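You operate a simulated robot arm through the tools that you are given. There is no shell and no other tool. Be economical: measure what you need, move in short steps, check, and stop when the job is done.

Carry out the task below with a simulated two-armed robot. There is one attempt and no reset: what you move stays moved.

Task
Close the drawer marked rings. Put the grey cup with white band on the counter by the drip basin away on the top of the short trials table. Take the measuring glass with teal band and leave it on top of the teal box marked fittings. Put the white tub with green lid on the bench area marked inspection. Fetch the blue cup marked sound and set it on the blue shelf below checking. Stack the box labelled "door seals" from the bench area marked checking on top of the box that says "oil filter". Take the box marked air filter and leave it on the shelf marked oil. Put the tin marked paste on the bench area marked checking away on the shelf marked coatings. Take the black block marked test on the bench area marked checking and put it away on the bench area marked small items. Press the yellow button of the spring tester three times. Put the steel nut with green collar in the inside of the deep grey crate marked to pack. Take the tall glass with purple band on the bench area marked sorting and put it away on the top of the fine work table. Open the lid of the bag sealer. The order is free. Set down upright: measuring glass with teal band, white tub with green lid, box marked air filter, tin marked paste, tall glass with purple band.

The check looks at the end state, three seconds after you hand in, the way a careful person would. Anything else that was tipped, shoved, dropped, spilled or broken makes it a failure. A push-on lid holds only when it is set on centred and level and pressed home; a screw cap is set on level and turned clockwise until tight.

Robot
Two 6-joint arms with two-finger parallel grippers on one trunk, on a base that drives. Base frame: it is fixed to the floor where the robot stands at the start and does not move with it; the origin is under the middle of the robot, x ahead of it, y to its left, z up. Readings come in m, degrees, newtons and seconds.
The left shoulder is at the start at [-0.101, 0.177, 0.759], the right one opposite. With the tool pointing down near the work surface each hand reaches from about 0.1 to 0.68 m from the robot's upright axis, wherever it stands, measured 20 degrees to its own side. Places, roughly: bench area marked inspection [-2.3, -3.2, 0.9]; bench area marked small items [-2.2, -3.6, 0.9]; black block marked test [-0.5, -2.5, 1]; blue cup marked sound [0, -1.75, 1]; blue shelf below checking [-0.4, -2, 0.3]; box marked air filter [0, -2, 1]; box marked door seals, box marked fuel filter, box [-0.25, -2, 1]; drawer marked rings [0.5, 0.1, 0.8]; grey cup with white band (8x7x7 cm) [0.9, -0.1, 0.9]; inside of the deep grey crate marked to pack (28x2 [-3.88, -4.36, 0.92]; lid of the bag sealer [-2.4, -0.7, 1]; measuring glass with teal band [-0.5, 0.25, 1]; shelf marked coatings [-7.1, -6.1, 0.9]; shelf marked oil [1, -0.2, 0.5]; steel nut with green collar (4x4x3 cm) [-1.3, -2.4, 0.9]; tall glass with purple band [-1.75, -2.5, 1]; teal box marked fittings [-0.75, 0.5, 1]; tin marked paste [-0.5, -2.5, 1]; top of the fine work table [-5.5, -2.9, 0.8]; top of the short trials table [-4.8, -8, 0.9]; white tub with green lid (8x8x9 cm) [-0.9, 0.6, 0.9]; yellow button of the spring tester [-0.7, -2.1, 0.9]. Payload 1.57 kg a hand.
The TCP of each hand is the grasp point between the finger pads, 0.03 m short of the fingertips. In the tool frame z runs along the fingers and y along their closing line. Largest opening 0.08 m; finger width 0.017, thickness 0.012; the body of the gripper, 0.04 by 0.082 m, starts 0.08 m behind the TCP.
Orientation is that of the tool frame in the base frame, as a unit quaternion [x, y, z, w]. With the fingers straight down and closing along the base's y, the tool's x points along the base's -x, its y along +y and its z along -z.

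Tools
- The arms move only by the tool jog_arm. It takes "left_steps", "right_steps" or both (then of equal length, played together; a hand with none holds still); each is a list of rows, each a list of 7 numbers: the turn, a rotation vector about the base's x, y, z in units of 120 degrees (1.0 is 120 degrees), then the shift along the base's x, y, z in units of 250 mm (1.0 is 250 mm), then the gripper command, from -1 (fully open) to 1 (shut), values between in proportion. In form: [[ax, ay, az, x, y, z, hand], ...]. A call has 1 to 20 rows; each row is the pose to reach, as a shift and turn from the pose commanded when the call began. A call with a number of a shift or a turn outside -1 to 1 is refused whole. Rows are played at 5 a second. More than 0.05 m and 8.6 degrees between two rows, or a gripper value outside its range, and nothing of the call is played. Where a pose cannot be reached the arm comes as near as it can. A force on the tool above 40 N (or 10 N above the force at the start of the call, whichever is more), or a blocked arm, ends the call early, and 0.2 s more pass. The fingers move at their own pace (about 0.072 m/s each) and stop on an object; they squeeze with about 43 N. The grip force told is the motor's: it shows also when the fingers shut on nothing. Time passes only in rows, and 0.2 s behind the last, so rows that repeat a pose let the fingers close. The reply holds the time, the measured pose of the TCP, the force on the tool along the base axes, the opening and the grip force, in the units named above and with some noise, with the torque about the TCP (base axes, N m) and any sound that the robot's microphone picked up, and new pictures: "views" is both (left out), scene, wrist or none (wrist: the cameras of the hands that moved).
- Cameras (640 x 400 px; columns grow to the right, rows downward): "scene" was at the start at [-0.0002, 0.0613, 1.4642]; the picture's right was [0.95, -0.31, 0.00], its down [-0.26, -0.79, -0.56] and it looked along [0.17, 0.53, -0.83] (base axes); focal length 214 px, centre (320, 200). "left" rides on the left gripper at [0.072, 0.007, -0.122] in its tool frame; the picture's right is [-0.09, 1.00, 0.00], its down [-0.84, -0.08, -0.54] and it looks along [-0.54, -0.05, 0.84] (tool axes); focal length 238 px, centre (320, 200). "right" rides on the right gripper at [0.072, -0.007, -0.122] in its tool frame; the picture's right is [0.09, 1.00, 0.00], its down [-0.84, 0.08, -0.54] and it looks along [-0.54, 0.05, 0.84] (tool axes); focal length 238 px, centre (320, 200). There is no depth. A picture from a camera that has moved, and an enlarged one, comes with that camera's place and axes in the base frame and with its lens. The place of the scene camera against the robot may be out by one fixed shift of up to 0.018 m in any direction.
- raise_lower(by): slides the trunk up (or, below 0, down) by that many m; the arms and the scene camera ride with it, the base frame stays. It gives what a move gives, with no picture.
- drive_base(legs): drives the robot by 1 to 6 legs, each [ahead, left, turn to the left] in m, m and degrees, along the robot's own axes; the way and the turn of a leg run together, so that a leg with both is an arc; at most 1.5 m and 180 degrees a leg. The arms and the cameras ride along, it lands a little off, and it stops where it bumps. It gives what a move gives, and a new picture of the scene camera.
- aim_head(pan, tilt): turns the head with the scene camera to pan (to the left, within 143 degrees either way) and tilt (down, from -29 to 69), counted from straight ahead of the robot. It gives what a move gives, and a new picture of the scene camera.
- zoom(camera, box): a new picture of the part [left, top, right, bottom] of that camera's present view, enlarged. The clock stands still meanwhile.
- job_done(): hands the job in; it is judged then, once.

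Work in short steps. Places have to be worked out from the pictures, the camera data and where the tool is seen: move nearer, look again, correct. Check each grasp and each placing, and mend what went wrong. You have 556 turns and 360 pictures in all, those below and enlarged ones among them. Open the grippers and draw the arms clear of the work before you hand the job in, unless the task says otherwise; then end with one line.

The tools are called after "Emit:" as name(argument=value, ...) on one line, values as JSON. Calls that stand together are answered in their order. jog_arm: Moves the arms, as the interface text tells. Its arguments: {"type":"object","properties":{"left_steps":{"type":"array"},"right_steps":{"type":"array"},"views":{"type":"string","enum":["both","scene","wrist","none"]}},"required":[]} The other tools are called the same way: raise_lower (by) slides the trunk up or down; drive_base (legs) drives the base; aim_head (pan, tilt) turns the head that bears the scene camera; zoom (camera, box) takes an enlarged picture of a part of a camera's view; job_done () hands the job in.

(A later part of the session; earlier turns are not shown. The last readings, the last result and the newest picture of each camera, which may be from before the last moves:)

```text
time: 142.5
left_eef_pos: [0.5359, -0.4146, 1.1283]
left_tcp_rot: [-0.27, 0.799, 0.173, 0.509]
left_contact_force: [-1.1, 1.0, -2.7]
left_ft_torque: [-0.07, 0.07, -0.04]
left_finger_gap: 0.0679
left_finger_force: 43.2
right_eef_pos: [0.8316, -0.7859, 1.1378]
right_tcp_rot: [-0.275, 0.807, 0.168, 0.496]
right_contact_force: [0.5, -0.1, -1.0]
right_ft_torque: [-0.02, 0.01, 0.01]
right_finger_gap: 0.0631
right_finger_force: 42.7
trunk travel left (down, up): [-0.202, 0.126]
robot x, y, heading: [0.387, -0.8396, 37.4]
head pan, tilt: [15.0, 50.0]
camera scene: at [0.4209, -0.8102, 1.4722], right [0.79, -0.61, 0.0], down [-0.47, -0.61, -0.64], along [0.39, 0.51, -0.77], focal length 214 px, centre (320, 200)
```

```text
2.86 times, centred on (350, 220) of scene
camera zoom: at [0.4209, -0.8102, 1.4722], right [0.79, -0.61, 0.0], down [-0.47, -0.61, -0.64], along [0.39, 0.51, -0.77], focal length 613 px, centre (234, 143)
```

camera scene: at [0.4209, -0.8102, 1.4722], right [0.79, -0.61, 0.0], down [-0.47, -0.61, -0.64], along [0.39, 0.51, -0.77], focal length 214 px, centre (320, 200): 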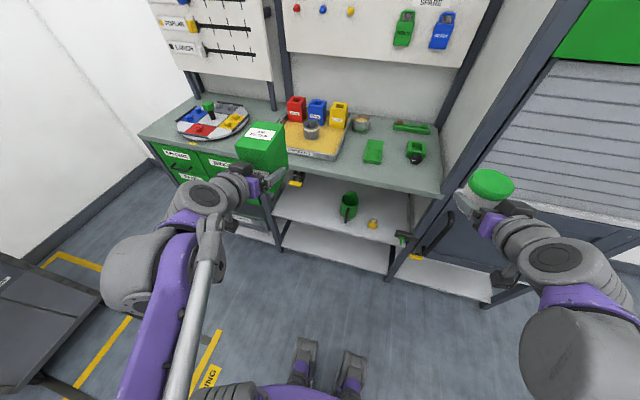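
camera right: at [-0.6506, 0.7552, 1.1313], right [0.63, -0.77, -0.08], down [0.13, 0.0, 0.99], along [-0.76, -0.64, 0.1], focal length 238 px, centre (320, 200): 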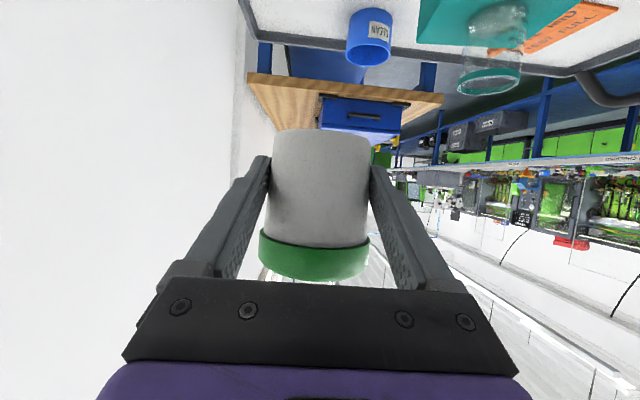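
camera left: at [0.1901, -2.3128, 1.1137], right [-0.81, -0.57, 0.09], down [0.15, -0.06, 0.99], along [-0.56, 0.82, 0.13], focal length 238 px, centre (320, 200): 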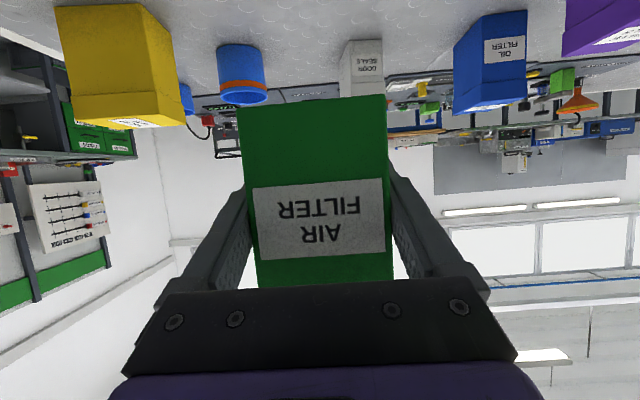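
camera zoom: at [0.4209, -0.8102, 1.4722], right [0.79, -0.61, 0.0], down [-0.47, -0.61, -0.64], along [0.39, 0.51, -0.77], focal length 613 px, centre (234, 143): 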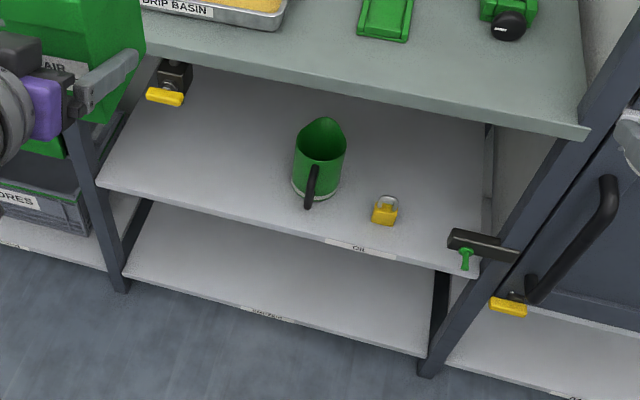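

"OIL" is on the upper shelf's edge; its left part is free (v≈-0.68). Lower the trunk, then the left arm, before reaching in.

Emit:
raise_lower(by=-0.19)

Emit:
jog_arm(left_steps=[[0, 0, 0, 0, 0, -0.17, 1], [0, 0, 0, 0, 0, -0.34, 1], [0, 0, 0, 0, 0, -0.51, 1], [0, 0, 0, 0, 0, -0.68, 1], [0, 0, 0, 0, 0, -0.84, 1], [0, 0, 0, 0, 0, -1.0, 1]], views="none")

Emit:
jog_arm(left_steps=[[0, 0, 0, 0, 0, -0.15, 1], [0, 0, 0, 0, 0, -0.3, 1]])

```text
time: 144.6
left_eef_pos: [0.5347, -0.4148, 0.9365]
left_tcp_rot: [-0.27, 0.799, 0.172, 0.508]
left_contact_force: [0.6, -0.3, -2.6]
left_ft_torque: [-0.01, 0.08, -0.01]
left_finger_gap: 0.0678
left_finger_force: 43.2
right_eef_pos: [0.8312, -0.7862, 0.9499]
right_tcp_rot: [-0.274, 0.806, 0.168, 0.496]
right_contact_force: [0.3, 0.8, -1.4]
right_ft_torque: [-0.01, 0.03, 0.03]
right_finger_gap: 0.0633
right_finger_force: 43.6
trunk travel left (down, up): [-0.012, 0.316]
robot x, y, heading: [0.3876, -0.844, 37.5]
head pan, tilt: [15.0, 50.0]
```

```text
time: 146.0
left_eef_pos: [0.5343, -0.413, 0.6876]
left_tcp_rot: [-0.27, 0.8, 0.172, 0.508]
left_contact_force: [0.5, -0.6, -2.9]
left_ft_torque: [-0.03, 0.07, 0.0]
left_finger_gap: 0.0676
left_finger_force: 42.9
right_eef_pos: [0.8309, -0.7854, 0.9499]
right_tcp_rot: [-0.275, 0.807, 0.168, 0.495]
right_contact_force: [0.6, -0.1, -1.0]
right_ft_torque: [-0.05, 0.01, 0.01]
right_finger_gap: 0.0629
right_finger_force: 43.4
trunk travel left (down, up): [-0.012, 0.316]
robot x, y, heading: [0.3861, -0.8434, 37.5]
head pan, tilt: [15.0, 50.0]
```

```text
time: 146.6
left_eef_pos: [0.5355, -0.41, 0.6114]
left_tcp_rot: [-0.27, 0.8, 0.172, 0.508]
left_contact_force: [0.2, -0.3, -2.2]
left_ft_torque: [-0.05, 0.03, 0.0]
left_finger_gap: 0.0677
left_finger_force: 43.1
right_eef_pos: [0.8325, -0.7861, 0.9483]
right_tcp_rot: [-0.275, 0.807, 0.167, 0.495]
right_contact_force: [-0.4, -0.7, -1.2]
right_ft_torque: [-0.03, 0.03, -0.03]
right_finger_gap: 0.063
right_finger_force: 42.5
trunk travel left (down, up): [-0.012, 0.316]
robot x, y, heading: [0.3872, -0.8387, 37.5]
head pan, tilt: [15.0, 50.0]
camera scene: at [0.4588, -0.7808, 1.2771], right [0.79, -0.61, 0.0], down [-0.47, -0.61, -0.64], along [0.39, 0.51, -0.77], focal length 214 px, centre (320, 200)
camera left: at [0.4211, -0.491, 0.5979], right [-0.57, 0.81, 0.08], down [-0.06, -0.15, 0.99], along [0.82, 0.56, 0.13], focal length 238 px, centre (320, 200)
```

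scene: 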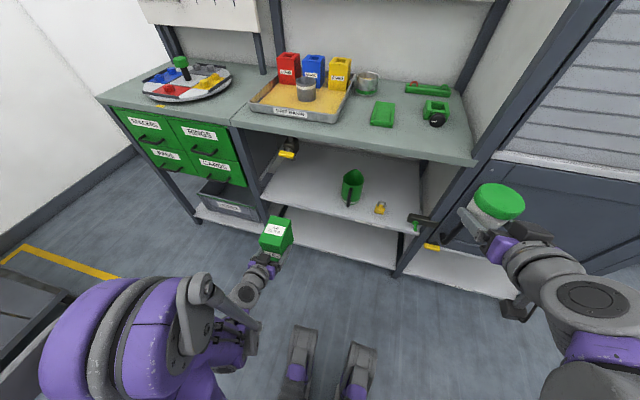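
left: 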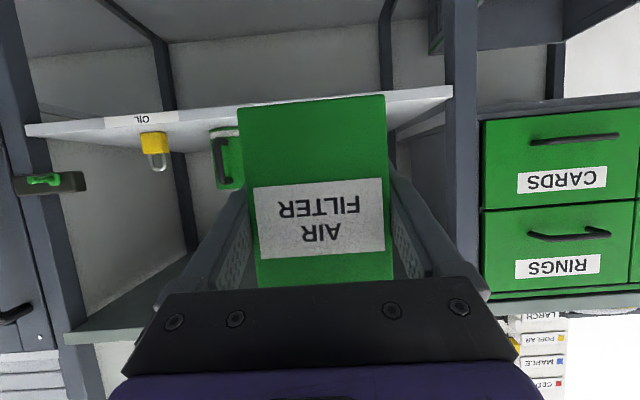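

Shelf top ≈0.50, left bay post clear. Drive 15 cm closer, then reach in over the shelf.

Emit:
drive_base(legs=[[0.15, 0, -0.5]])

Emit:
jog_arm(left_steps=[[0, 0, 0, 0.128, 0.096, 0, 1], [0, 0, 0, 0.256, 0.192, 0, 1], [0, 0, 0, 0.384, 0.288, 0, 1], [0, 0, 0, 0.512, 0.384, 0, 1], [0, 0, 0, 0.64, 0.48, 0, 1], [0, 0, 0, 0.75, 0.563, 0, 1]])

```text
time: 147.9
left_eef_pos: [0.6599, -0.3219, 0.6118]
left_tcp_rot: [-0.266, 0.801, 0.17, 0.509]
left_contact_force: [0.0, 1.0, -2.2]
left_ft_torque: [-0.06, 0.03, -0.02]
left_finger_gap: 0.0676
left_finger_force: 43.2
right_eef_pos: [0.951, -0.701, 0.9494]
right_tcp_rot: [-0.271, 0.808, 0.165, 0.496]
right_contact_force: [-0.2, -0.2, -1.6]
right_ft_torque: [0.0, 0.04, 0.03]
right_finger_gap: 0.063
right_finger_force: 43.6
trunk travel left (down, up): [-0.012, 0.316]
robot x, y, heading: [0.5082, -0.7475, 36.8]
head pan, tilt: [15.0, 50.0]
camera scene: at [0.579, -0.6916, 1.2772], right [0.79, -0.62, 0.0], down [-0.47, -0.6, -0.64], along [0.4, 0.5, -0.77], focal length 214 px, centre (320, 200)
```

scene: 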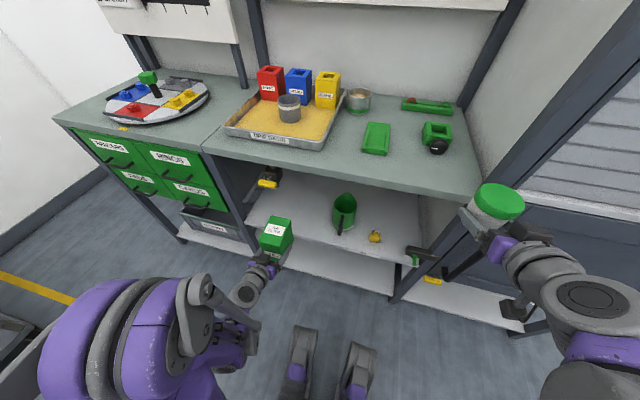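

```text
time: 149.3
left_eef_pos: [0.848, -0.1799, 0.615]
left_tcp_rot: [-0.267, 0.8, 0.171, 0.51]
left_contact_force: [-1.3, -0.3, -2.4]
left_ft_torque: [-0.03, 0.03, -0.01]
left_finger_gap: 0.0679
left_finger_force: 43.5
right_eef_pos: [0.9511, -0.7002, 0.9496]
right_tcp_rot: [-0.269, 0.809, 0.164, 0.497]
right_contact_force: [-0.4, 0.3, -2.0]
right_ft_torque: [-0.02, 0.01, 0.0]
right_finger_gap: 0.0631
right_finger_force: 43.3
trunk travel left (down, up): [-0.012, 0.316]
robot x, y, heading: [0.5063, -0.7493, 36.7]
head pan, tilt: [15.0, 50.0]
camera scene: at [0.5788, -0.6917, 1.2772], right [0.79, -0.62, 0.0], down [-0.47, -0.6, -0.64], along [0.4, 0.5, -0.77], focal length 214 px, centre (320, 200)
camera left: at [0.7321, -0.2595, 0.6008], right [-0.57, 0.82, 0.08], down [-0.06, -0.14, 0.99], along [0.82, 0.55, 0.13], focal length 238 px, centre (320, 200)
```

scene: 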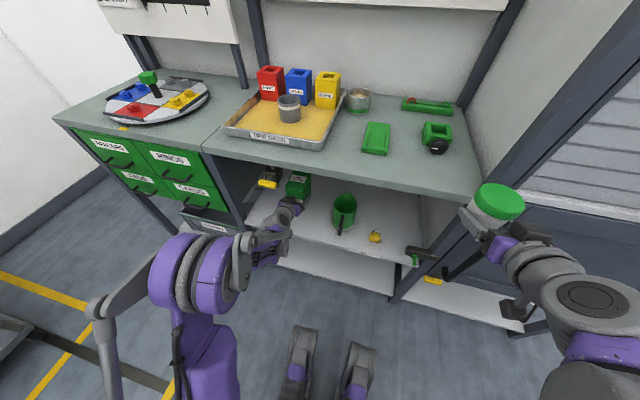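
left: 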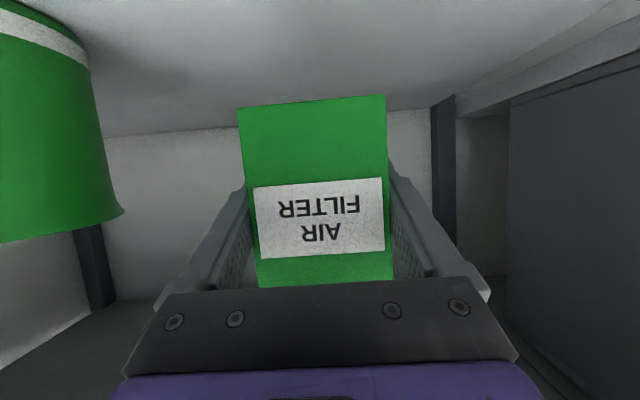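

Emit:
jog_arm(left_steps=[[0, 0, 0, 0, 0, -0.1, 1], [0, 0, 0, 0, 0, -0.18, 1], [0, 0, 0, 0, 0, -0.22, 1], [0, 0, 0, 0, 0, -0.22, 1]], views="wrist")

```text
time: 150.3
left_eef_pos: [0.8458, -0.1819, 0.5562]
left_tcp_rot: [-0.266, 0.8, 0.17, 0.51]
left_contact_force: [-0.5, -0.3, -0.6]
left_ft_torque: [-0.01, 0.06, 0.01]
left_finger_gap: 0.0678
left_finger_force: 43.0
right_eef_pos: [0.9516, -0.7001, 0.949]
right_tcp_rot: [-0.27, 0.808, 0.165, 0.496]
right_contact_force: [0.2, -0.1, -1.2]
right_ft_torque: [0.0, 0.02, -0.04]
right_finger_gap: 0.0633
right_finger_force: 43.1
trunk travel left (down, up): [-0.012, 0.316]
robot x, y, heading: [0.5089, -0.7497, 36.9]
head pan, tilt: [15.0, 50.0]
camera left: at [0.7312, -0.2609, 0.5426], right [-0.56, 0.82, 0.08], down [-0.06, -0.14, 0.99], along [0.82, 0.55, 0.13], focal length 238 px, centre (320, 200)
```

left: 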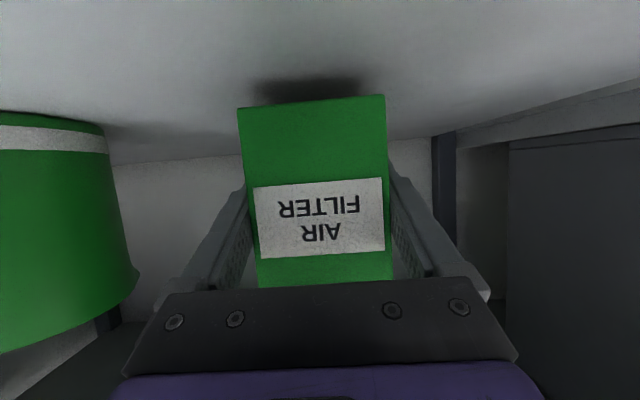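

Emit:
jog_arm(left_steps=[[0, 0, 0, 0, 0, -0.01, 1], [0, 0, 0, 0, 0, -0.02, 1], [0, 0, 0, 0, 0, -0.03, 1], [0, 0, 0, 0, 0, -0.03, 1]], views="none")

Emit:
jog_arm(left_steps=[[0, 0, 0, 0, 0, -0.01, 1], [0, 0, 0, 0, 0, -0.02, 1], [0, 0, 0, 0, 0, -0.02, 1]], views="wrist")

```text
time: 151.3
left_eef_pos: [0.8479, -0.1825, 0.55]
left_tcp_rot: [-0.266, 0.8, 0.17, 0.509]
left_contact_force: [-1.8, 0.7, -1.4]
left_ft_torque: [-0.03, 0.04, 0.02]
left_finger_gap: 0.0677
left_finger_force: 42.8
right_eef_pos: [0.9518, -0.7011, 0.9486]
right_tcp_rot: [-0.27, 0.809, 0.164, 0.496]
right_contact_force: [0.4, 0.4, -1.3]
right_ft_torque: [-0.01, 0.01, 0.02]
right_finger_gap: 0.0633
right_finger_force: 42.8
trunk travel left (down, up): [-0.012, 0.316]
robot x, y, heading: [0.5085, -0.7528, 37.2]
head pan, tilt: [15.0, 50.0]
```

```text
time: 152.1
left_eef_pos: [0.8481, -0.1813, 0.5446]
left_tcp_rot: [-0.266, 0.801, 0.17, 0.509]
left_contact_force: [0.6, 0.9, -2.5]
left_ft_torque: [-0.04, 0.04, 0.01]
left_finger_gap: 0.068
left_finger_force: 43.4
right_eef_pos: [0.9515, -0.6995, 0.9498]
right_tcp_rot: [-0.27, 0.809, 0.164, 0.496]
right_contact_force: [-0.4, -0.4, -1.6]
right_ft_torque: [0.02, 0.0, -0.02]
right_finger_gap: 0.0631
right_finger_force: 42.6
trunk travel left (down, up): [-0.012, 0.316]
robot x, y, heading: [0.5081, -0.7493, 37.1]
head pan, tilt: [15.0, 50.0]
camera left: at [0.7321, -0.2607, 0.531], right [-0.56, 0.82, 0.08], down [-0.06, -0.14, 0.99], along [0.82, 0.55, 0.13], focal length 238 px, centre (320, 200)
```

left: 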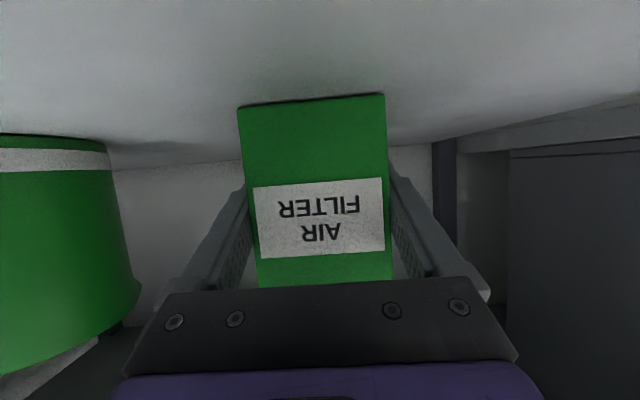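

Emit:
jog_arm(left_steps=[[0, 0, 0, 0, 0, -0.01, 1], [0, 0, 0, 0, 0, -0.02, 1], [0, 0, 0, 0, 0, -0.02, 1]], views="none")

```text
time: 152.8
left_eef_pos: [0.8462, -0.1816, 0.5442]
left_tcp_rot: [-0.267, 0.798, 0.172, 0.512]
left_contact_force: [-2.5, -4.5, 19.8]
left_ft_torque: [-0.6, 0.66, 0.1]
left_finger_gap: 0.068
left_finger_force: 43.0
right_eef_pos: [0.9502, -0.7028, 0.9508]
right_tcp_rot: [-0.269, 0.808, 0.165, 0.498]
right_contact_force: [0.6, 0.2, -2.2]
right_ft_torque: [0.0, 0.04, -0.02]
right_finger_gap: 0.0634
right_finger_force: 42.7
trunk travel left (down, up): [-0.012, 0.316]
robot x, y, heading: [0.5081, -0.7528, 36.6]
head pan, tilt: [15.0, 50.0]
stopped in row 3 (left hand): the force on the tool passed its limit at 42 N (the readings are from after the stop); the commanded pose is now the measured one
```

Contact with the shelf. Release and back out along the tool axis.

Emit:
jog_arm(left_steps=[[0, 0, 0, 0, 0, 0, 0.3], [0, 0, 0, 0, 0, 0, -1], [0, 0, 0, 0, 0, 0, -1], [0, 0, 0, 0, 0, 0, -1], [0, 0, 0, -0.1, -0.075, 0.05, -1], [0, 0, 0, -0.22, -0.165, 0.1, -1], [0, 0, 0, -0.34, -0.255, 0.15, -1], [0, 0, 0, -0.46, -0.345, 0.15, -1], [0, 0, 0, -0.58, -0.435, 0.15, -1], [0, 0, 0, -0.7, -0.525, 0.15, -1]])

```text
time: 155.0
left_eef_pos: [0.6722, -0.3082, 0.5912]
left_tcp_rot: [-0.267, 0.8, 0.171, 0.51]
left_contact_force: [0.0, -0.1, 0.2]
left_ft_torque: [-0.01, 0.04, 0.04]
left_finger_gap: 0.0799
left_finger_force: 0.0
left hand out of reach, approached as far as the arm can: row 10
right_eef_pos: [0.9516, -0.7014, 0.9503]
right_tcp_rot: [-0.27, 0.808, 0.166, 0.497]
right_contact_force: [0.1, 0.3, -1.0]
right_ft_torque: [-0.04, 0.03, 0.0]
right_finger_gap: 0.0629
right_finger_force: 43.0
trunk travel left (down, up): [-0.012, 0.316]
robot x, y, heading: [0.5092, -0.7548, 36.5]
head pan, tilt: [15.0, 50.0]
camera scene: at [0.5783, -0.6926, 1.2773], right [0.79, -0.62, 0.0], down [-0.47, -0.6, -0.64], along [0.4, 0.51, -0.77], focal length 214 px, centre (320, 200)
camera left: at [0.5574, -0.3883, 0.577], right [-0.57, 0.82, 0.08], down [-0.06, -0.15, 0.99], along [0.82, 0.55, 0.14], focal length 238 px, centre (320, 200)
```

scene: 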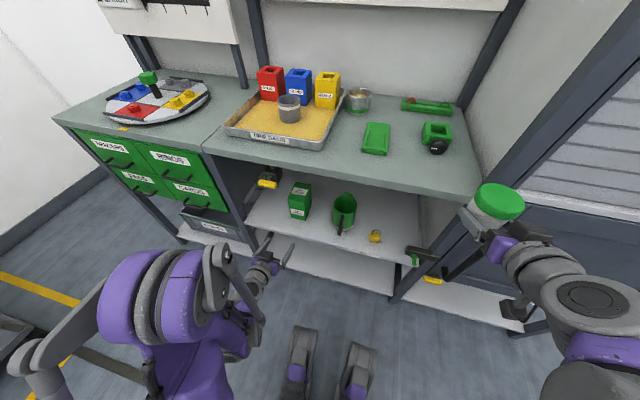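
left: 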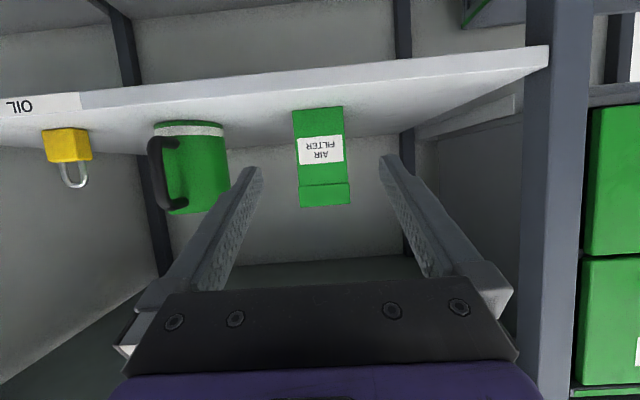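

Air filter stands on the oil shelf. Now raise the trunk and look at the grey cup.

Emit:
raise_lower(by=0.2)

Emit:
jog_arm(left_steps=[[0, 0, 0, -0.06, -0.045, 0.15, -1], [-0.035, 0.047, 0, -0.06, -0.045, 0.3, -1], [-0.07, 0.094, 0, -0.06, -0.045, 0.45, -1], [-0.105, 0.141, 0, -0.06, -0.045, 0.6, -1], [-0.14, 0.188, 0, -0.06, -0.045, 0.75, -1], [-0.175, 0.235, 0, -0.06, -0.045, 0.88, -1], [-0.21, 0.282, 0, -0.06, -0.045, 1.0, -1], [-0.245, 0.329, 0, -0.06, -0.045, 1.0, -1], [-0.28, 0.376, 0, -0.06, -0.045, 1.0, -1], [-0.325, 0.433, 0, -0.06, -0.045, 1.0, -1]], views="scene")

Emit:
zoom(camera="scene", box=[200, 50, 440, 200])

```text
time: 157.2
left_eef_pos: [0.683, -0.3026, 0.8041]
left_tcp_rot: [-0.263, 0.793, 0.174, 0.522]
left_contact_force: [0.3, -0.2, -0.3]
left_ft_torque: [0.01, 0.01, -0.02]
left_finger_gap: 0.0799
left_finger_force: 0.0
right_eef_pos: [0.9506, -0.7019, 1.1498]
right_tcp_rot: [-0.269, 0.808, 0.165, 0.497]
right_contact_force: [-0.9, 0.6, -1.1]
right_ft_torque: [-0.03, 0.04, -0.03]
right_finger_gap: 0.0633
right_finger_force: 42.9
trunk travel left (down, up): [-0.212, 0.116]
robot x, y, heading: [0.51, -0.7534, 36.5]
head pan, tilt: [15.0, 50.0]
```

```text
refused: row 10 steps farther than a row can; nothing moved
```

```text
2.67 times, centred on (320, 125) of scene
camera zoom: at [0.5402, -0.7207, 1.4818], right [0.79, -0.62, 0.0], down [-0.47, -0.6, -0.64], along [0.4, 0.5, -0.77], focal length 572 px, centre (320, 400)
```

zoom: 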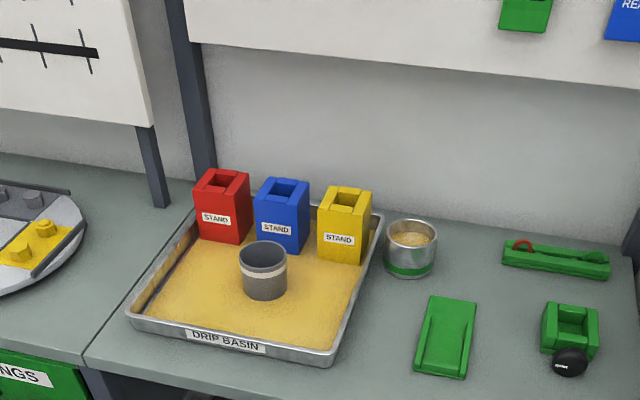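

Emit:
jog_arm(left_steps=[[0, 0, 0, -0.06, -0.045, 0.13, -1], [0, 0, 0, -0.06, -0.045, 0.3, -1], [-0.037, 0.05, 0, -0.06, -0.045, 0.45, -1], [-0.074, 0.1, 0, -0.06, -0.045, 0.6, -1], [-0.11, 0.149, 0, -0.06, -0.045, 0.75, -1], [-0.147, 0.199, 0, -0.04, -0.03, 0.9, -1], [-0.184, 0.248, 0, 0, 0, 1.0, -1], [-0.221, 0.298, 0, 0.05, 0.04, 1.0, -1], [-0.257, 0.347, 0, 0.1, 0.07, 1.0, -1], [-0.294, 0.397, 0, 0.14, 0.1, 1.0, -1], [-0.331, 0.447, 0, 0.14, 0.1, 1.0, -1]], right_steps=[[0, 0, 0, -0.045, 0.007, 0, 1], [0, 0, 0, -0.09, 0.013, 0, 1], [0, 0, 0, -0.134, 0.02, 0, 1], [0, 0, 0, -0.18, 0.027, 0, 1], [0, 0, 0, -0.224, 0.034, 0, 1], [0, 0, 0, -0.27, 0.04, 0, 1], [0, 0, 0, -0.314, 0.047, 0, 1], [0, 0, 0, -0.36, 0.054, 0, 1], [0, 0, 0, -0.403, 0.06, 0, 1], [0, 0, 0, -0.448, 0.067, 0, 1], [0, 0, 0, -0.448, 0.067, 0, 1]], views="none")

Emit:
drive_base(legs=[[0.13, 0, 0.5]])

Emit:
jog_arm(left_steps=[[0, 0, 0, 0, 0, 0, -1]], views="wrist")

```text
time: 159.6
left_eef_pos: [0.7178, -0.2771, 1.0545]
left_tcp_rot: [-0.315, 0.949, 0.003, -0.002]
left_contact_force: [0.7, -0.9, -0.6]
left_ft_torque: [0.01, -0.01, 0.02]
left_finger_gap: 0.08
left_finger_force: 0.1
right_eef_pos: [0.8398, -0.6839, 1.1504]
right_tcp_rot: [-0.269, 0.809, 0.164, 0.496]
right_contact_force: [0.4, -0.4, -2.1]
right_ft_torque: [-0.05, 0.02, -0.02]
right_finger_gap: 0.0628
right_finger_force: 42.7
trunk travel left (down, up): [-0.212, 0.116]
robot x, y, heading: [0.5071, -0.7474, 36.7]
head pan, tilt: [15.0, 50.0]
```

```text
time: 160.8
left_eef_pos: [0.8154, -0.1996, 1.0554]
left_tcp_rot: [-0.316, 0.949, 0.004, -0.001]
left_contact_force: [-1.0, -0.3, 0.4]
left_ft_torque: [-0.03, 0.02, 0.0]
left_finger_gap: 0.0801
left_finger_force: 0.0
right_eef_pos: [0.9383, -0.6058, 1.1493]
right_tcp_rot: [-0.271, 0.808, 0.165, 0.496]
right_contact_force: [0.3, 0.1, -0.8]
right_ft_torque: [0.0, 0.05, -0.02]
right_finger_gap: 0.0634
right_finger_force: 42.9
trunk travel left (down, up): [-0.212, 0.116]
robot x, y, heading: [0.6091, -0.6759, 37.3]
head pan, tilt: [15.0, 50.0]
camera scene: at [0.6416, -0.6445, 1.4818], right [0.79, -0.61, 0.0], down [-0.47, -0.6, -0.64], along [0.4, 0.51, -0.77], focal length 214 px, centre (320, 200)
```

scene: 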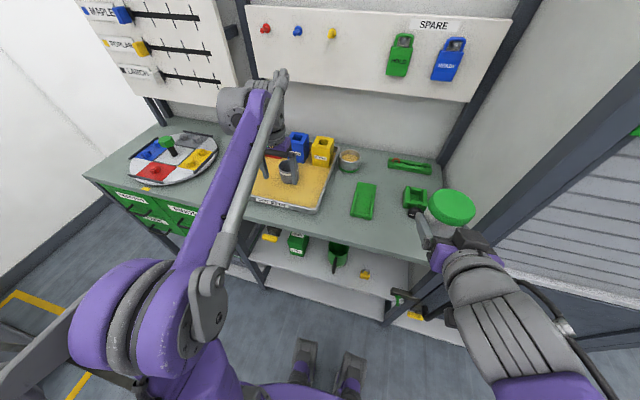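

```text
time: 161.2
left_eef_pos: [0.8148, -0.2001, 1.0547]
left_tcp_rot: [-0.318, 0.948, 0.004, -0.001]
left_contact_force: [0.5, 0.0, -0.3]
left_ft_torque: [-0.01, -0.02, 0.04]
left_finger_gap: 0.08
left_finger_force: 0.0
right_eef_pos: [0.9386, -0.6067, 1.1497]
right_tcp_rot: [-0.272, 0.808, 0.166, 0.496]
right_contact_force: [-1.3, -0.5, -1.6]
right_ft_torque: [0.02, 0.0, -0.01]
right_finger_gap: 0.063
right_finger_force: 42.8
trunk travel left (down, up): [-0.212, 0.116]
robot x, y, heading: [0.6048, -0.6739, 36.8]
head pan, tilt: [15.0, 50.0]
camera left: at [0.7557, -0.2395, 1.1771], right [-0.53, 0.85, 0.01], down [0.72, 0.44, 0.54], along [0.46, 0.29, -0.84], focal length 238 px, centre (320, 200)
```

left: 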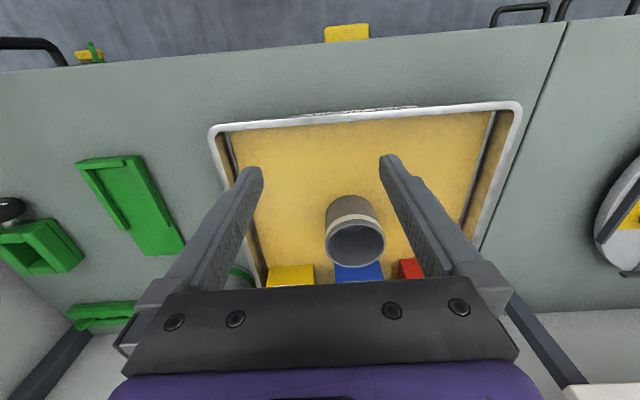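

Emit:
jog_arm(left_steps=[[0, 0, 0, 0.12, 0.137, 0, -1], [0, 0, 0, 0.235, 0.275, 0, -1], [0, 0, 0, 0.353, 0.412, -0.04, -1]], views="wrist")

```text
time: 162.0
left_eef_pos: [0.8978, -0.1051, 1.0474]
left_tcp_rot: [-0.318, 0.948, 0.003, -0.002]
left_contact_force: [0.5, 0.3, 0.3]
left_ft_torque: [-0.03, -0.01, -0.01]
left_finger_gap: 0.0803
left_finger_force: 0.0
left hand out of reach, approached as far as the arm can: row 3
right_eef_pos: [0.9406, -0.604, 1.149]
right_tcp_rot: [-0.272, 0.808, 0.165, 0.496]
right_contact_force: [0.3, 1.0, -1.9]
right_ft_torque: [0.01, -0.01, 0.01]
right_finger_gap: 0.0634
right_finger_force: 43.3
trunk travel left (down, up): [-0.212, 0.116]
robot x, y, heading: [0.6092, -0.6773, 37.1]
head pan, tilt: [15.0, 50.0]
camera left: at [0.8388, -0.1441, 1.1686], right [-0.53, 0.85, 0.01], down [0.72, 0.44, 0.54], along [0.46, 0.29, -0.84], focal length 238 px, centre (320, 200)
```

left: 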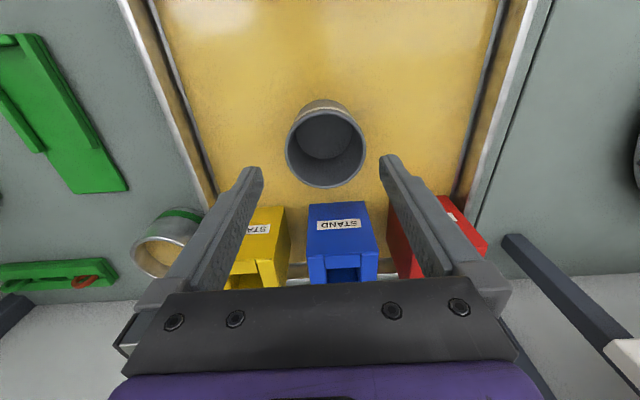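

Emit:
jog_arm(left_steps=[[0, 0, 0, -0.004, 0.012, -0.13, -1], [0, 0, 0, -0.004, 0.012, -0.26, -1], [0, 0, 0, -0.004, 0.012, -0.4, -1], [0, 0, 0, -0.004, 0.012, -0.4, 0], [0, 0, 0, -0.004, 0.012, -0.4, 1], [0, 0, 0, -0.004, 0.012, -0.4, 1], [0, 0, 0, -0.004, 0.012, -0.4, 1]])

```text
time: 163.6
left_eef_pos: [0.894, -0.1038, 0.9487]
left_tcp_rot: [-0.318, 0.948, 0.003, -0.001]
left_contact_force: [0.4, -1.3, 1.1]
left_ft_torque: [0.01, 0.02, -0.01]
left_finger_gap: 0.069
left_finger_force: 43.0
right_eef_pos: [0.9393, -0.6056, 1.1495]
right_tcp_rot: [-0.272, 0.808, 0.166, 0.496]
right_contact_force: [0.2, -0.2, -0.6]
right_ft_torque: [0.0, 0.03, 0.05]
right_finger_gap: 0.0632
right_finger_force: 43.0
trunk travel left (down, up): [-0.212, 0.116]
robot x, y, heading: [0.6093, -0.6725, 37.2]
head pan, tilt: [15.0, 50.0]
camera scene: at [0.6411, -0.6448, 1.4818], right [0.79, -0.61, 0.0], down [-0.47, -0.6, -0.64], along [0.4, 0.51, -0.77], focal length 214 px, centre (320, 200)
camera left: at [0.834, -0.1432, 1.0712], right [-0.53, 0.85, 0.01], down [0.72, 0.44, 0.54], along [0.46, 0.29, -0.84], focal length 238 px, centre (320, 200)
```

scene: 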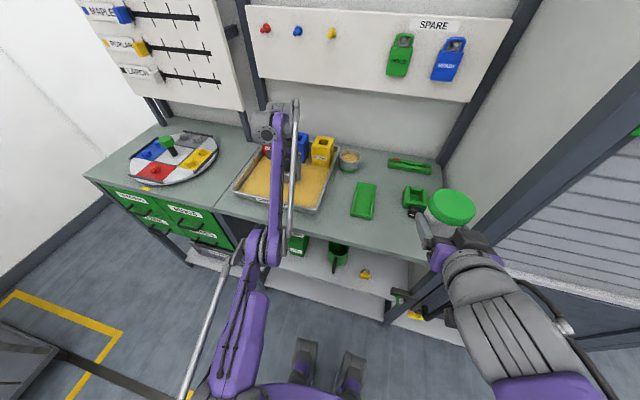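
left: 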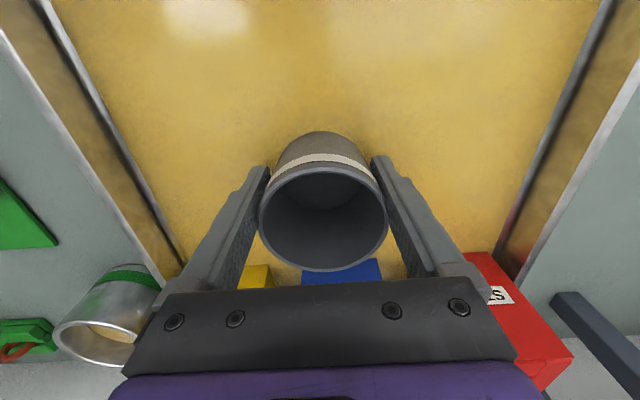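

Gripped the empty grey cup. Lift and draw back.

Emit:
jog_arm(left_steps=[[0, 0, 0, 0, 0, 0.15, 1], [0, 0, 0, 0, 0, 0.3, 1], [0, 0, 0, 0, 0, 0.45, 1], [0, 0, 0, -0.06, -0.045, 0.57, 1], [0, 0, 0, -0.16, -0.12, 0.66, 1], [0, 0, 0, -0.28, -0.21, 0.72, 1], [0, 0, 0, -0.4, -0.3, 0.78, 1], [0, 0, 0, -0.52, -0.39, 0.84, 1], [0, 0, 0, -0.6, -0.45, 0.9, 1]], views="wrist")

```text
time: 165.6
left_eef_pos: [0.7442, -0.2172, 1.1717]
left_tcp_rot: [-0.318, 0.948, 0.003, -0.001]
left_contact_force: [-0.3, -0.5, 0.4]
left_ft_torque: [0.03, 0.06, 0.01]
left_finger_gap: 0.0682
left_finger_force: 43.4
left hand out of reach, approached as far as the arm can: row 3, 4
right_eef_pos: [0.9397, -0.6058, 1.1503]
right_tcp_rot: [-0.272, 0.808, 0.166, 0.496]
right_contact_force: [0.3, 0.2, -1.4]
right_ft_torque: [-0.03, 0.0, 0.02]
right_finger_gap: 0.0632
right_finger_force: 42.5
trunk travel left (down, up): [-0.212, 0.116]
robot x, y, heading: [0.6113, -0.6754, 37.1]
head pan, tilt: [15.0, 50.0]
camera left: at [0.6849, -0.2557, 1.2936], right [-0.53, 0.85, 0.01], down [0.72, 0.44, 0.54], along [0.46, 0.29, -0.84], focal length 238 px, centre (320, 200)
```

left: 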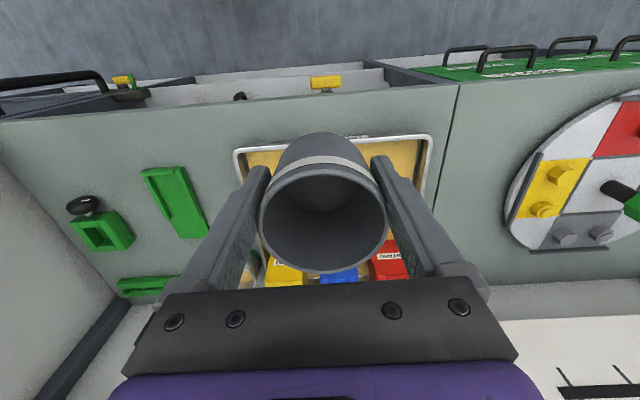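

Both hands loaded. Drive back, into the aisle, turn and go down the aisle to "inspection".

Emit:
drive_base(legs=[[-0.45, 0, 0], [0, 0.62, 0], [0, 0, -90], [0, 0, -90]])

Emit:
aim_head(pan=25, tilt=25)

```text
time: 181.3
left_eef_pos: [-0.2192, -0.9286, 1.1717]
left_tcp_rot: [0.931, 0.366, 0.001, 0.003]
left_contact_force: [-0.8, 0.7, 0.5]
left_ft_torque: [-0.01, -0.03, -0.01]
left_finger_gap: 0.0655
left_finger_force: 42.6
right_eef_pos: [-0.4538, -0.5606, 1.1503]
right_tcp_rot: [0.792, 0.313, -0.487, 0.191]
right_contact_force: [-0.1, -0.1, -0.9]
right_ft_torque: [0.02, -0.02, -0.01]
right_finger_gap: 0.0633
right_finger_force: 43.2
trunk travel left (down, up): [-0.212, 0.116]
robot x, y, heading: [-0.1342, -0.459, -137.0]
head pan, tilt: [15.0, 50.0]
camera scene: at [-0.1267, -0.5014, 1.4818], right [-0.85, 0.53, 0.0], down [0.41, 0.65, -0.64], along [-0.34, -0.55, -0.77], focal length 214 px, centre (320, 200)
```

scene: 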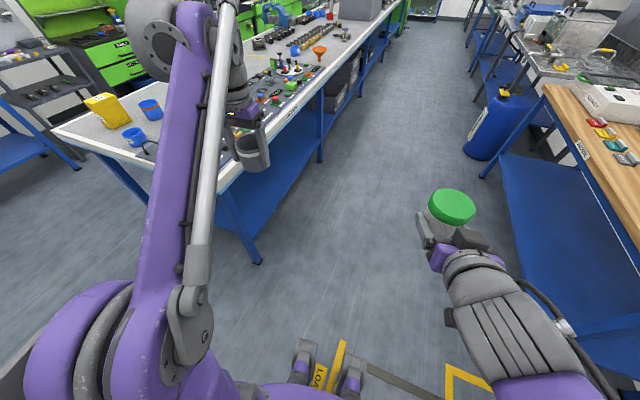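

```text
time: 182.2
left_eef_pos: [-0.2193, -0.9281, 1.1714]
left_tcp_rot: [0.931, 0.365, 0.002, 0.004]
left_contact_force: [0.2, -0.5, -1.1]
left_ft_torque: [0.03, 0.01, 0.0]
left_finger_gap: 0.0655
left_finger_force: 42.8
right_eef_pos: [-0.4534, -0.5601, 1.1499]
right_tcp_rot: [0.793, 0.314, -0.487, 0.191]
right_contact_force: [0.3, -0.8, -0.9]
right_ft_torque: [-0.02, -0.02, 0.01]
right_finger_gap: 0.0632
right_finger_force: 43.2
trunk travel left (down, up): [-0.212, 0.116]
robot x, y, heading: [-0.132, -0.4556, -136.8]
head pan, tilt: [25.0, 25.0]
camera scene: at [-0.1205, -0.5215, 1.5192], right [-0.93, 0.38, 0.0], down [0.16, 0.39, -0.91], along [-0.34, -0.84, -0.42], focal length 214 px, centre (320, 200)
```

scene: 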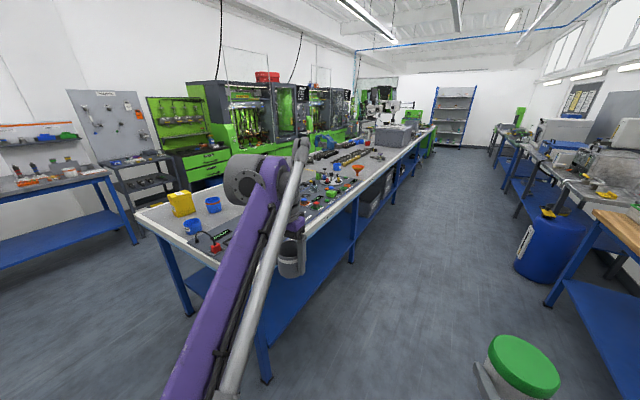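

The cup's grip gap changed; check it in the wrist view.

Emit:
zoom(camera="left", box=[120, 80, 520, 330])

```text
1.60 times, centred on (320, 205) of left
camera zoom: at [-0.1612, -0.8839, 1.2935], right [0.61, -0.79, 0.01], down [-0.67, -0.51, 0.54], along [-0.42, -0.34, -0.84], focal length 381 px, centre (320, 192)
```

zoom: 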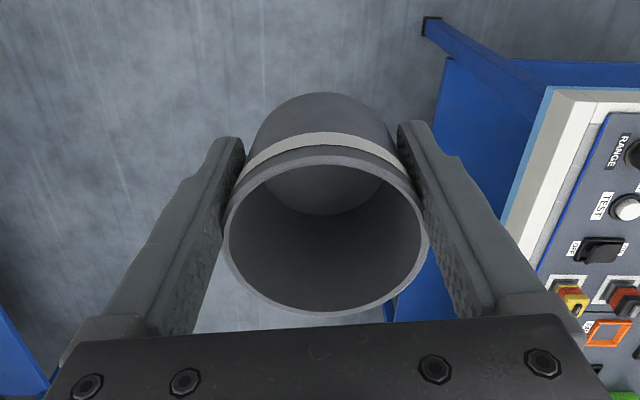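

The cup shifted a little forward in the fingers but is stable; I'll regrip it at the inspection area. Drive down the aisle.

Emit:
drive_base(legs=[[0, 0, -6.4], [1.3, 0, 0], [1.2, 0, 0]])

Emit:
aim_head(pan=50, tilt=30)

```text
time: 194.9
left_eef_pos: [-2.2488, -2.4093, 1.1714]
left_tcp_rot: [0.947, 0.32, 0.001, 0.003]
left_contact_force: [0.3, 0.8, -0.5]
left_ft_torque: [0.01, -0.01, -0.03]
left_finger_gap: 0.0637
left_finger_force: 42.7
right_eef_pos: [-2.4462, -2.021, 1.1498]
right_tcp_rot: [0.806, 0.276, -0.495, 0.169]
right_contact_force: [0.8, -0.7, -2.4]
right_ft_torque: [0.02, 0.0, 0.02]
right_finger_gap: 0.0631
right_finger_force: 43.3
trunk travel left (down, up): [-0.212, 0.116]
robot x, y, heading: [-2.1147, -1.9492, -142.1]
head pan, tilt: [25.0, 25.0]
camera scene: at [-2.111, -2.0132, 1.5193], right [-0.89, 0.46, 0.0], down [0.2, 0.37, -0.91], along [-0.42, -0.8, -0.42], focal length 214 px, centre (320, 200)
```

scene: 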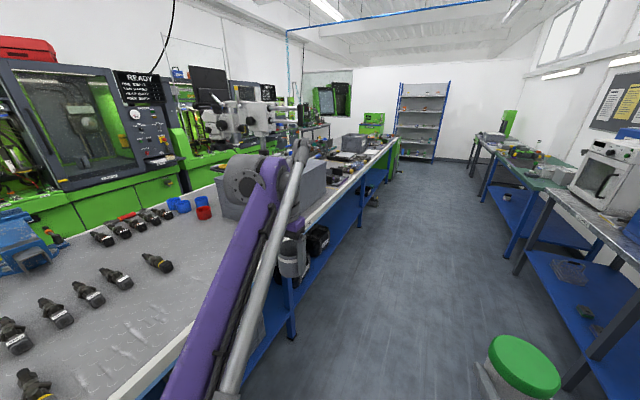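

```text
time: 195.8
left_eef_pos: [-2.2482, -2.4099, 1.1715]
left_tcp_rot: [0.947, 0.32, 0.001, 0.003]
left_contact_force: [-0.3, -0.4, -0.2]
left_ft_torque: [-0.01, 0.03, 0.04]
left_finger_gap: 0.0638
left_finger_force: 42.9
right_eef_pos: [-2.4458, -2.0211, 1.1498]
right_tcp_rot: [0.807, 0.275, -0.495, 0.168]
right_contact_force: [-0.6, 0.4, -1.9]
right_ft_torque: [0.02, 0.0, 0.0]
right_finger_gap: 0.0629
right_finger_force: 43.4
trunk travel left (down, up): [-0.212, 0.116]
robot x, y, heading: [-2.1166, -1.9524, -142.6]
head pan, tilt: [50.0, 30.0]
camera scene: at [-2.0723, -2.0217, 1.5113], right [-1.0, 0.04, 0.0], down [0.02, 0.5, -0.87], along [-0.04, -0.87, -0.5], focal length 214 px, centre (320, 200)
```

scene: 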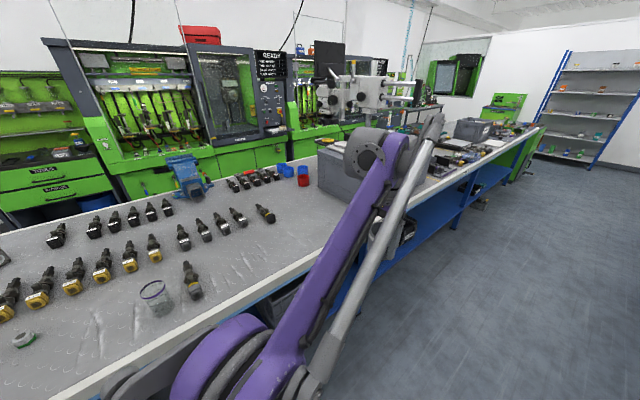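

The cup keeps creeping in the grip. Go on half a metre, turn to the bench, and set it down on a free spot for regripping.

Emit:
drive_base(legs=[[0.5, 0, 0], [0, 0, 89]])

Emit:
aim_head(pan=0, tilt=45)

```text
time: 202.4
left_eef_pos: [-2.0402, -2.3902, 1.1716]
left_tcp_rot: [0.456, 0.89, 0.003, 0.002]
left_contact_force: [-0.1, -0.9, -0.5]
left_ft_torque: [0.01, -0.01, 0.02]
left_finger_gap: 0.0626
left_finger_force: 42.6
right_eef_pos: [-2.4345, -2.5771, 1.15]
right_tcp_rot: [0.386, 0.76, -0.237, 0.465]
right_contact_force: [-0.1, 1.1, -1.6]
right_ft_torque: [0.03, 0.01, 0.0]
right_finger_gap: 0.063
right_finger_force: 43.0
trunk travel left (down, up): [-0.212, 0.116]
robot x, y, heading: [-2.5004, -2.2467, -53.9]
head pan, tilt: [50.0, 30.0]
camera scene: at [-2.4142, -2.2261, 1.5113], right [-0.07, -1.0, 0.0], down [-0.5, 0.04, -0.87], along [0.86, -0.06, -0.5], focal length 214 px, centre (320, 200)
```

scene: 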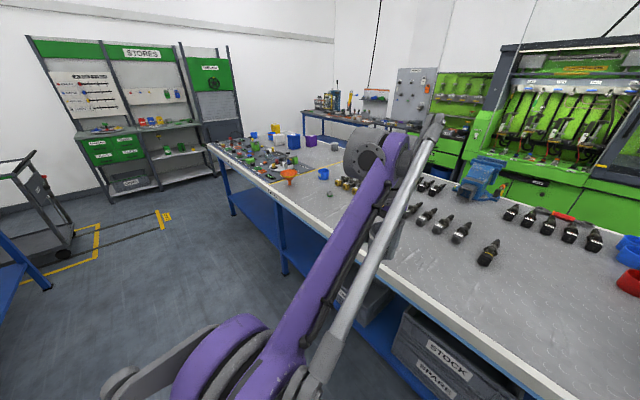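

```text
time: 203.6
left_eef_pos: [-2.04, -2.39, 1.1717]
left_tcp_rot: [0.456, 0.89, 0.003, 0.001]
left_contact_force: [0.7, 0.4, -0.6]
left_ft_torque: [0.0, 0.01, 0.01]
left_finger_gap: 0.0629
left_finger_force: 43.1
right_eef_pos: [-2.4338, -2.5777, 1.1502]
right_tcp_rot: [0.387, 0.76, -0.238, 0.465]
right_contact_force: [0.7, -0.6, -1.0]
right_ft_torque: [0.0, 0.0, -0.01]
right_finger_gap: 0.0633
right_finger_force: 42.8
trunk travel left (down, up): [-0.212, 0.116]
robot x, y, heading: [-2.5019, -2.2459, -54.3]
head pan, tilt: [0.0, 45.0]
camera scene: at [-2.4566, -2.2855, 1.4887], right [-0.81, -0.59, 0.0], down [-0.42, 0.57, -0.71], along [0.42, -0.57, -0.71], focal length 214 px, centre (320, 200)
```

scene: 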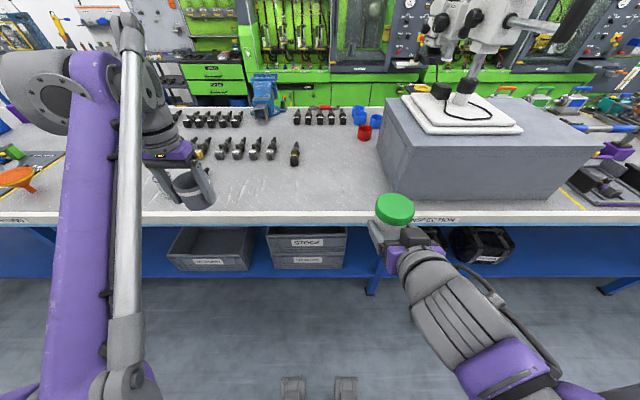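

Emit:
zoom(camera="scene", box=[200, 90, 640, 260])

Emit:
zoom(camera="left", box=[120, 80, 520, 330])

```text
1.45 times, centred on (420, 175) of scene
camera zoom: at [-2.4566, -2.2855, 1.4887], right [-0.81, -0.59, 0.0], down [-0.42, 0.57, -0.71], along [0.42, -0.57, -0.71], focal length 312 px, centre (174, 236)
```

zoom: 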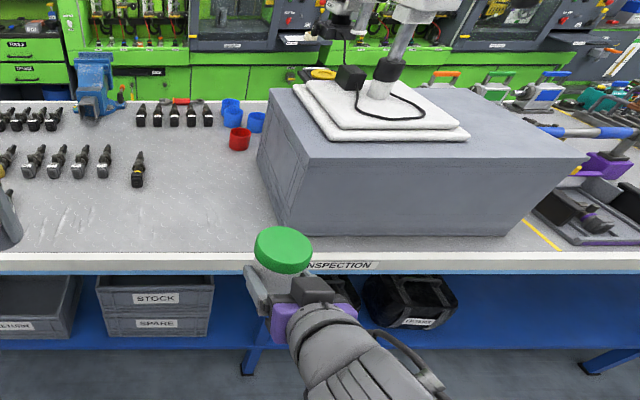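

```text
1.60 times, centred on (320, 205) of left
camera zoom: at [-2.077, -2.3297, 1.2935], right [0.86, 0.51, 0.01], down [0.42, -0.73, 0.54], along [0.28, -0.46, -0.84], focal length 381 px, centre (320, 192)
```

zoom: 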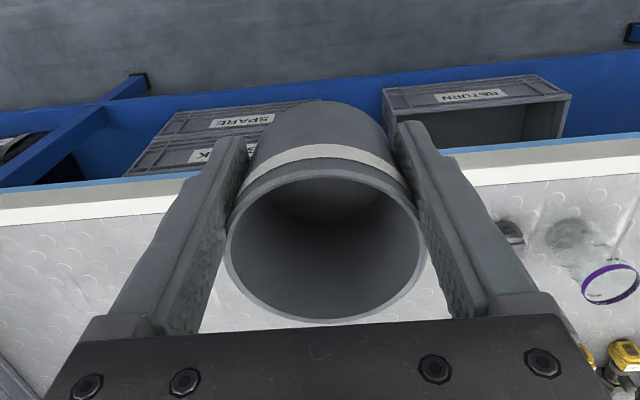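

The cup is sliding out slowly. Move forward and set it on the free bench edge below the left hand.

Emit:
drive_base(legs=[[0.22, 0, 0.7]])

Emit:
jog_arm(left_steps=[[0, 0, 0, 0.08, -0.107, -0.1, 1], [0, 0, 0, 0.16, -0.213, -0.25, 1], [0, 0, 0, 0.22, -0.293, -0.4, 1], [0, 0, 0, 0.22, -0.293, -0.55, 1]])

```text
time: 205.2
left_eef_pos: [-1.9119, -2.5572, 1.1723]
left_tcp_rot: [0.448, 0.894, 0.003, 0.002]
left_contact_force: [-0.5, 0.7, -0.5]
left_ft_torque: [0.0, 0.03, 0.01]
left_finger_gap: 0.0626
left_finger_force: 43.2
right_eef_pos: [-2.3031, -2.7495, 1.1489]
right_tcp_rot: [0.382, 0.762, -0.235, 0.467]
right_contact_force: [0.2, 0.2, -0.8]
right_ft_torque: [0.04, 0.01, 0.02]
right_finger_gap: 0.0632
right_finger_force: 42.9
trunk travel left (down, up): [-0.212, 0.116]
robot x, y, heading: [-2.3712, -2.4176, -53.3]
head pan, tilt: [0.0, 45.0]
camera scene: at [-2.329, -2.4583, 1.4887], right [-0.8, -0.6, 0.0], down [-0.42, 0.57, -0.71], along [0.42, -0.57, -0.71], focal length 214 px, centre (320, 200)
```

scene: 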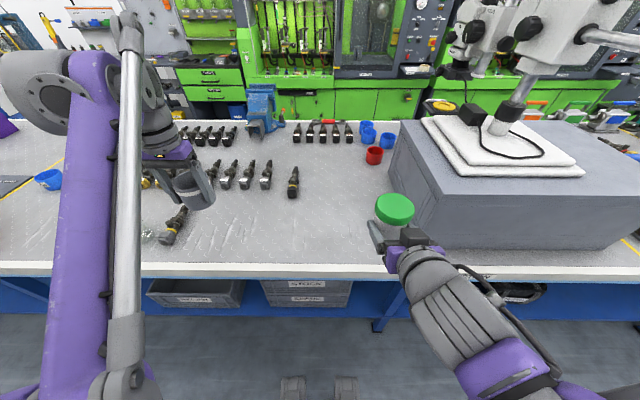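

```text
time: 206.2
left_eef_pos: [-1.8562, -2.6325, 1.035]
left_tcp_rot: [0.45, 0.893, 0.003, 0.002]
left_contact_force: [0.3, 0.5, -1.3]
left_ft_torque: [-0.01, -0.02, 0.0]
left_finger_gap: 0.0622
left_finger_force: 42.9
right_eef_pos: [-2.3039, -2.7488, 1.1495]
right_tcp_rot: [0.381, 0.762, -0.235, 0.468]
right_contact_force: [0.8, 0.7, -1.6]
right_ft_torque: [0.0, 0.04, 0.01]
right_finger_gap: 0.0628
right_finger_force: 43.0
trunk travel left (down, up): [-0.212, 0.116]
robot x, y, heading: [-2.3729, -2.4153, -53.4]
head pan, tilt: [0.0, 45.0]
camera scene: at [-2.3293, -2.4575, 1.4887], right [-0.8, -0.6, 0.0], down [-0.42, 0.57, -0.71], along [0.42, -0.57, -0.71], focal length 214 px, centre (320, 200)
camera left: at [-1.8928, -2.5724, 1.1564], right [0.85, 0.52, 0.01], down [0.43, -0.72, 0.54], along [0.29, -0.46, -0.84], focal length 238 px, centre (320, 200)
```

scene: 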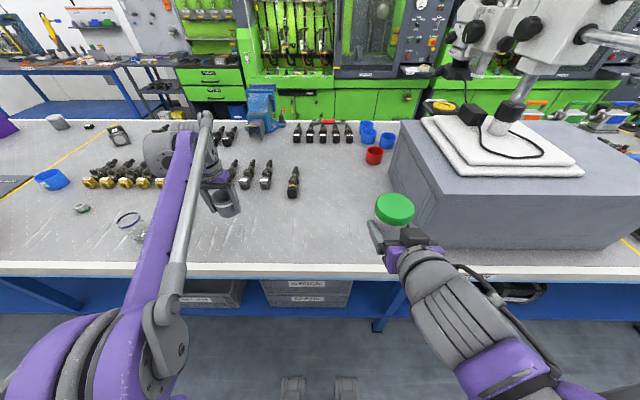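
left: 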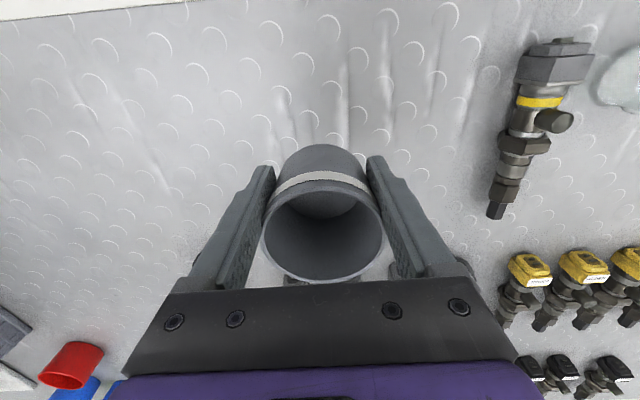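

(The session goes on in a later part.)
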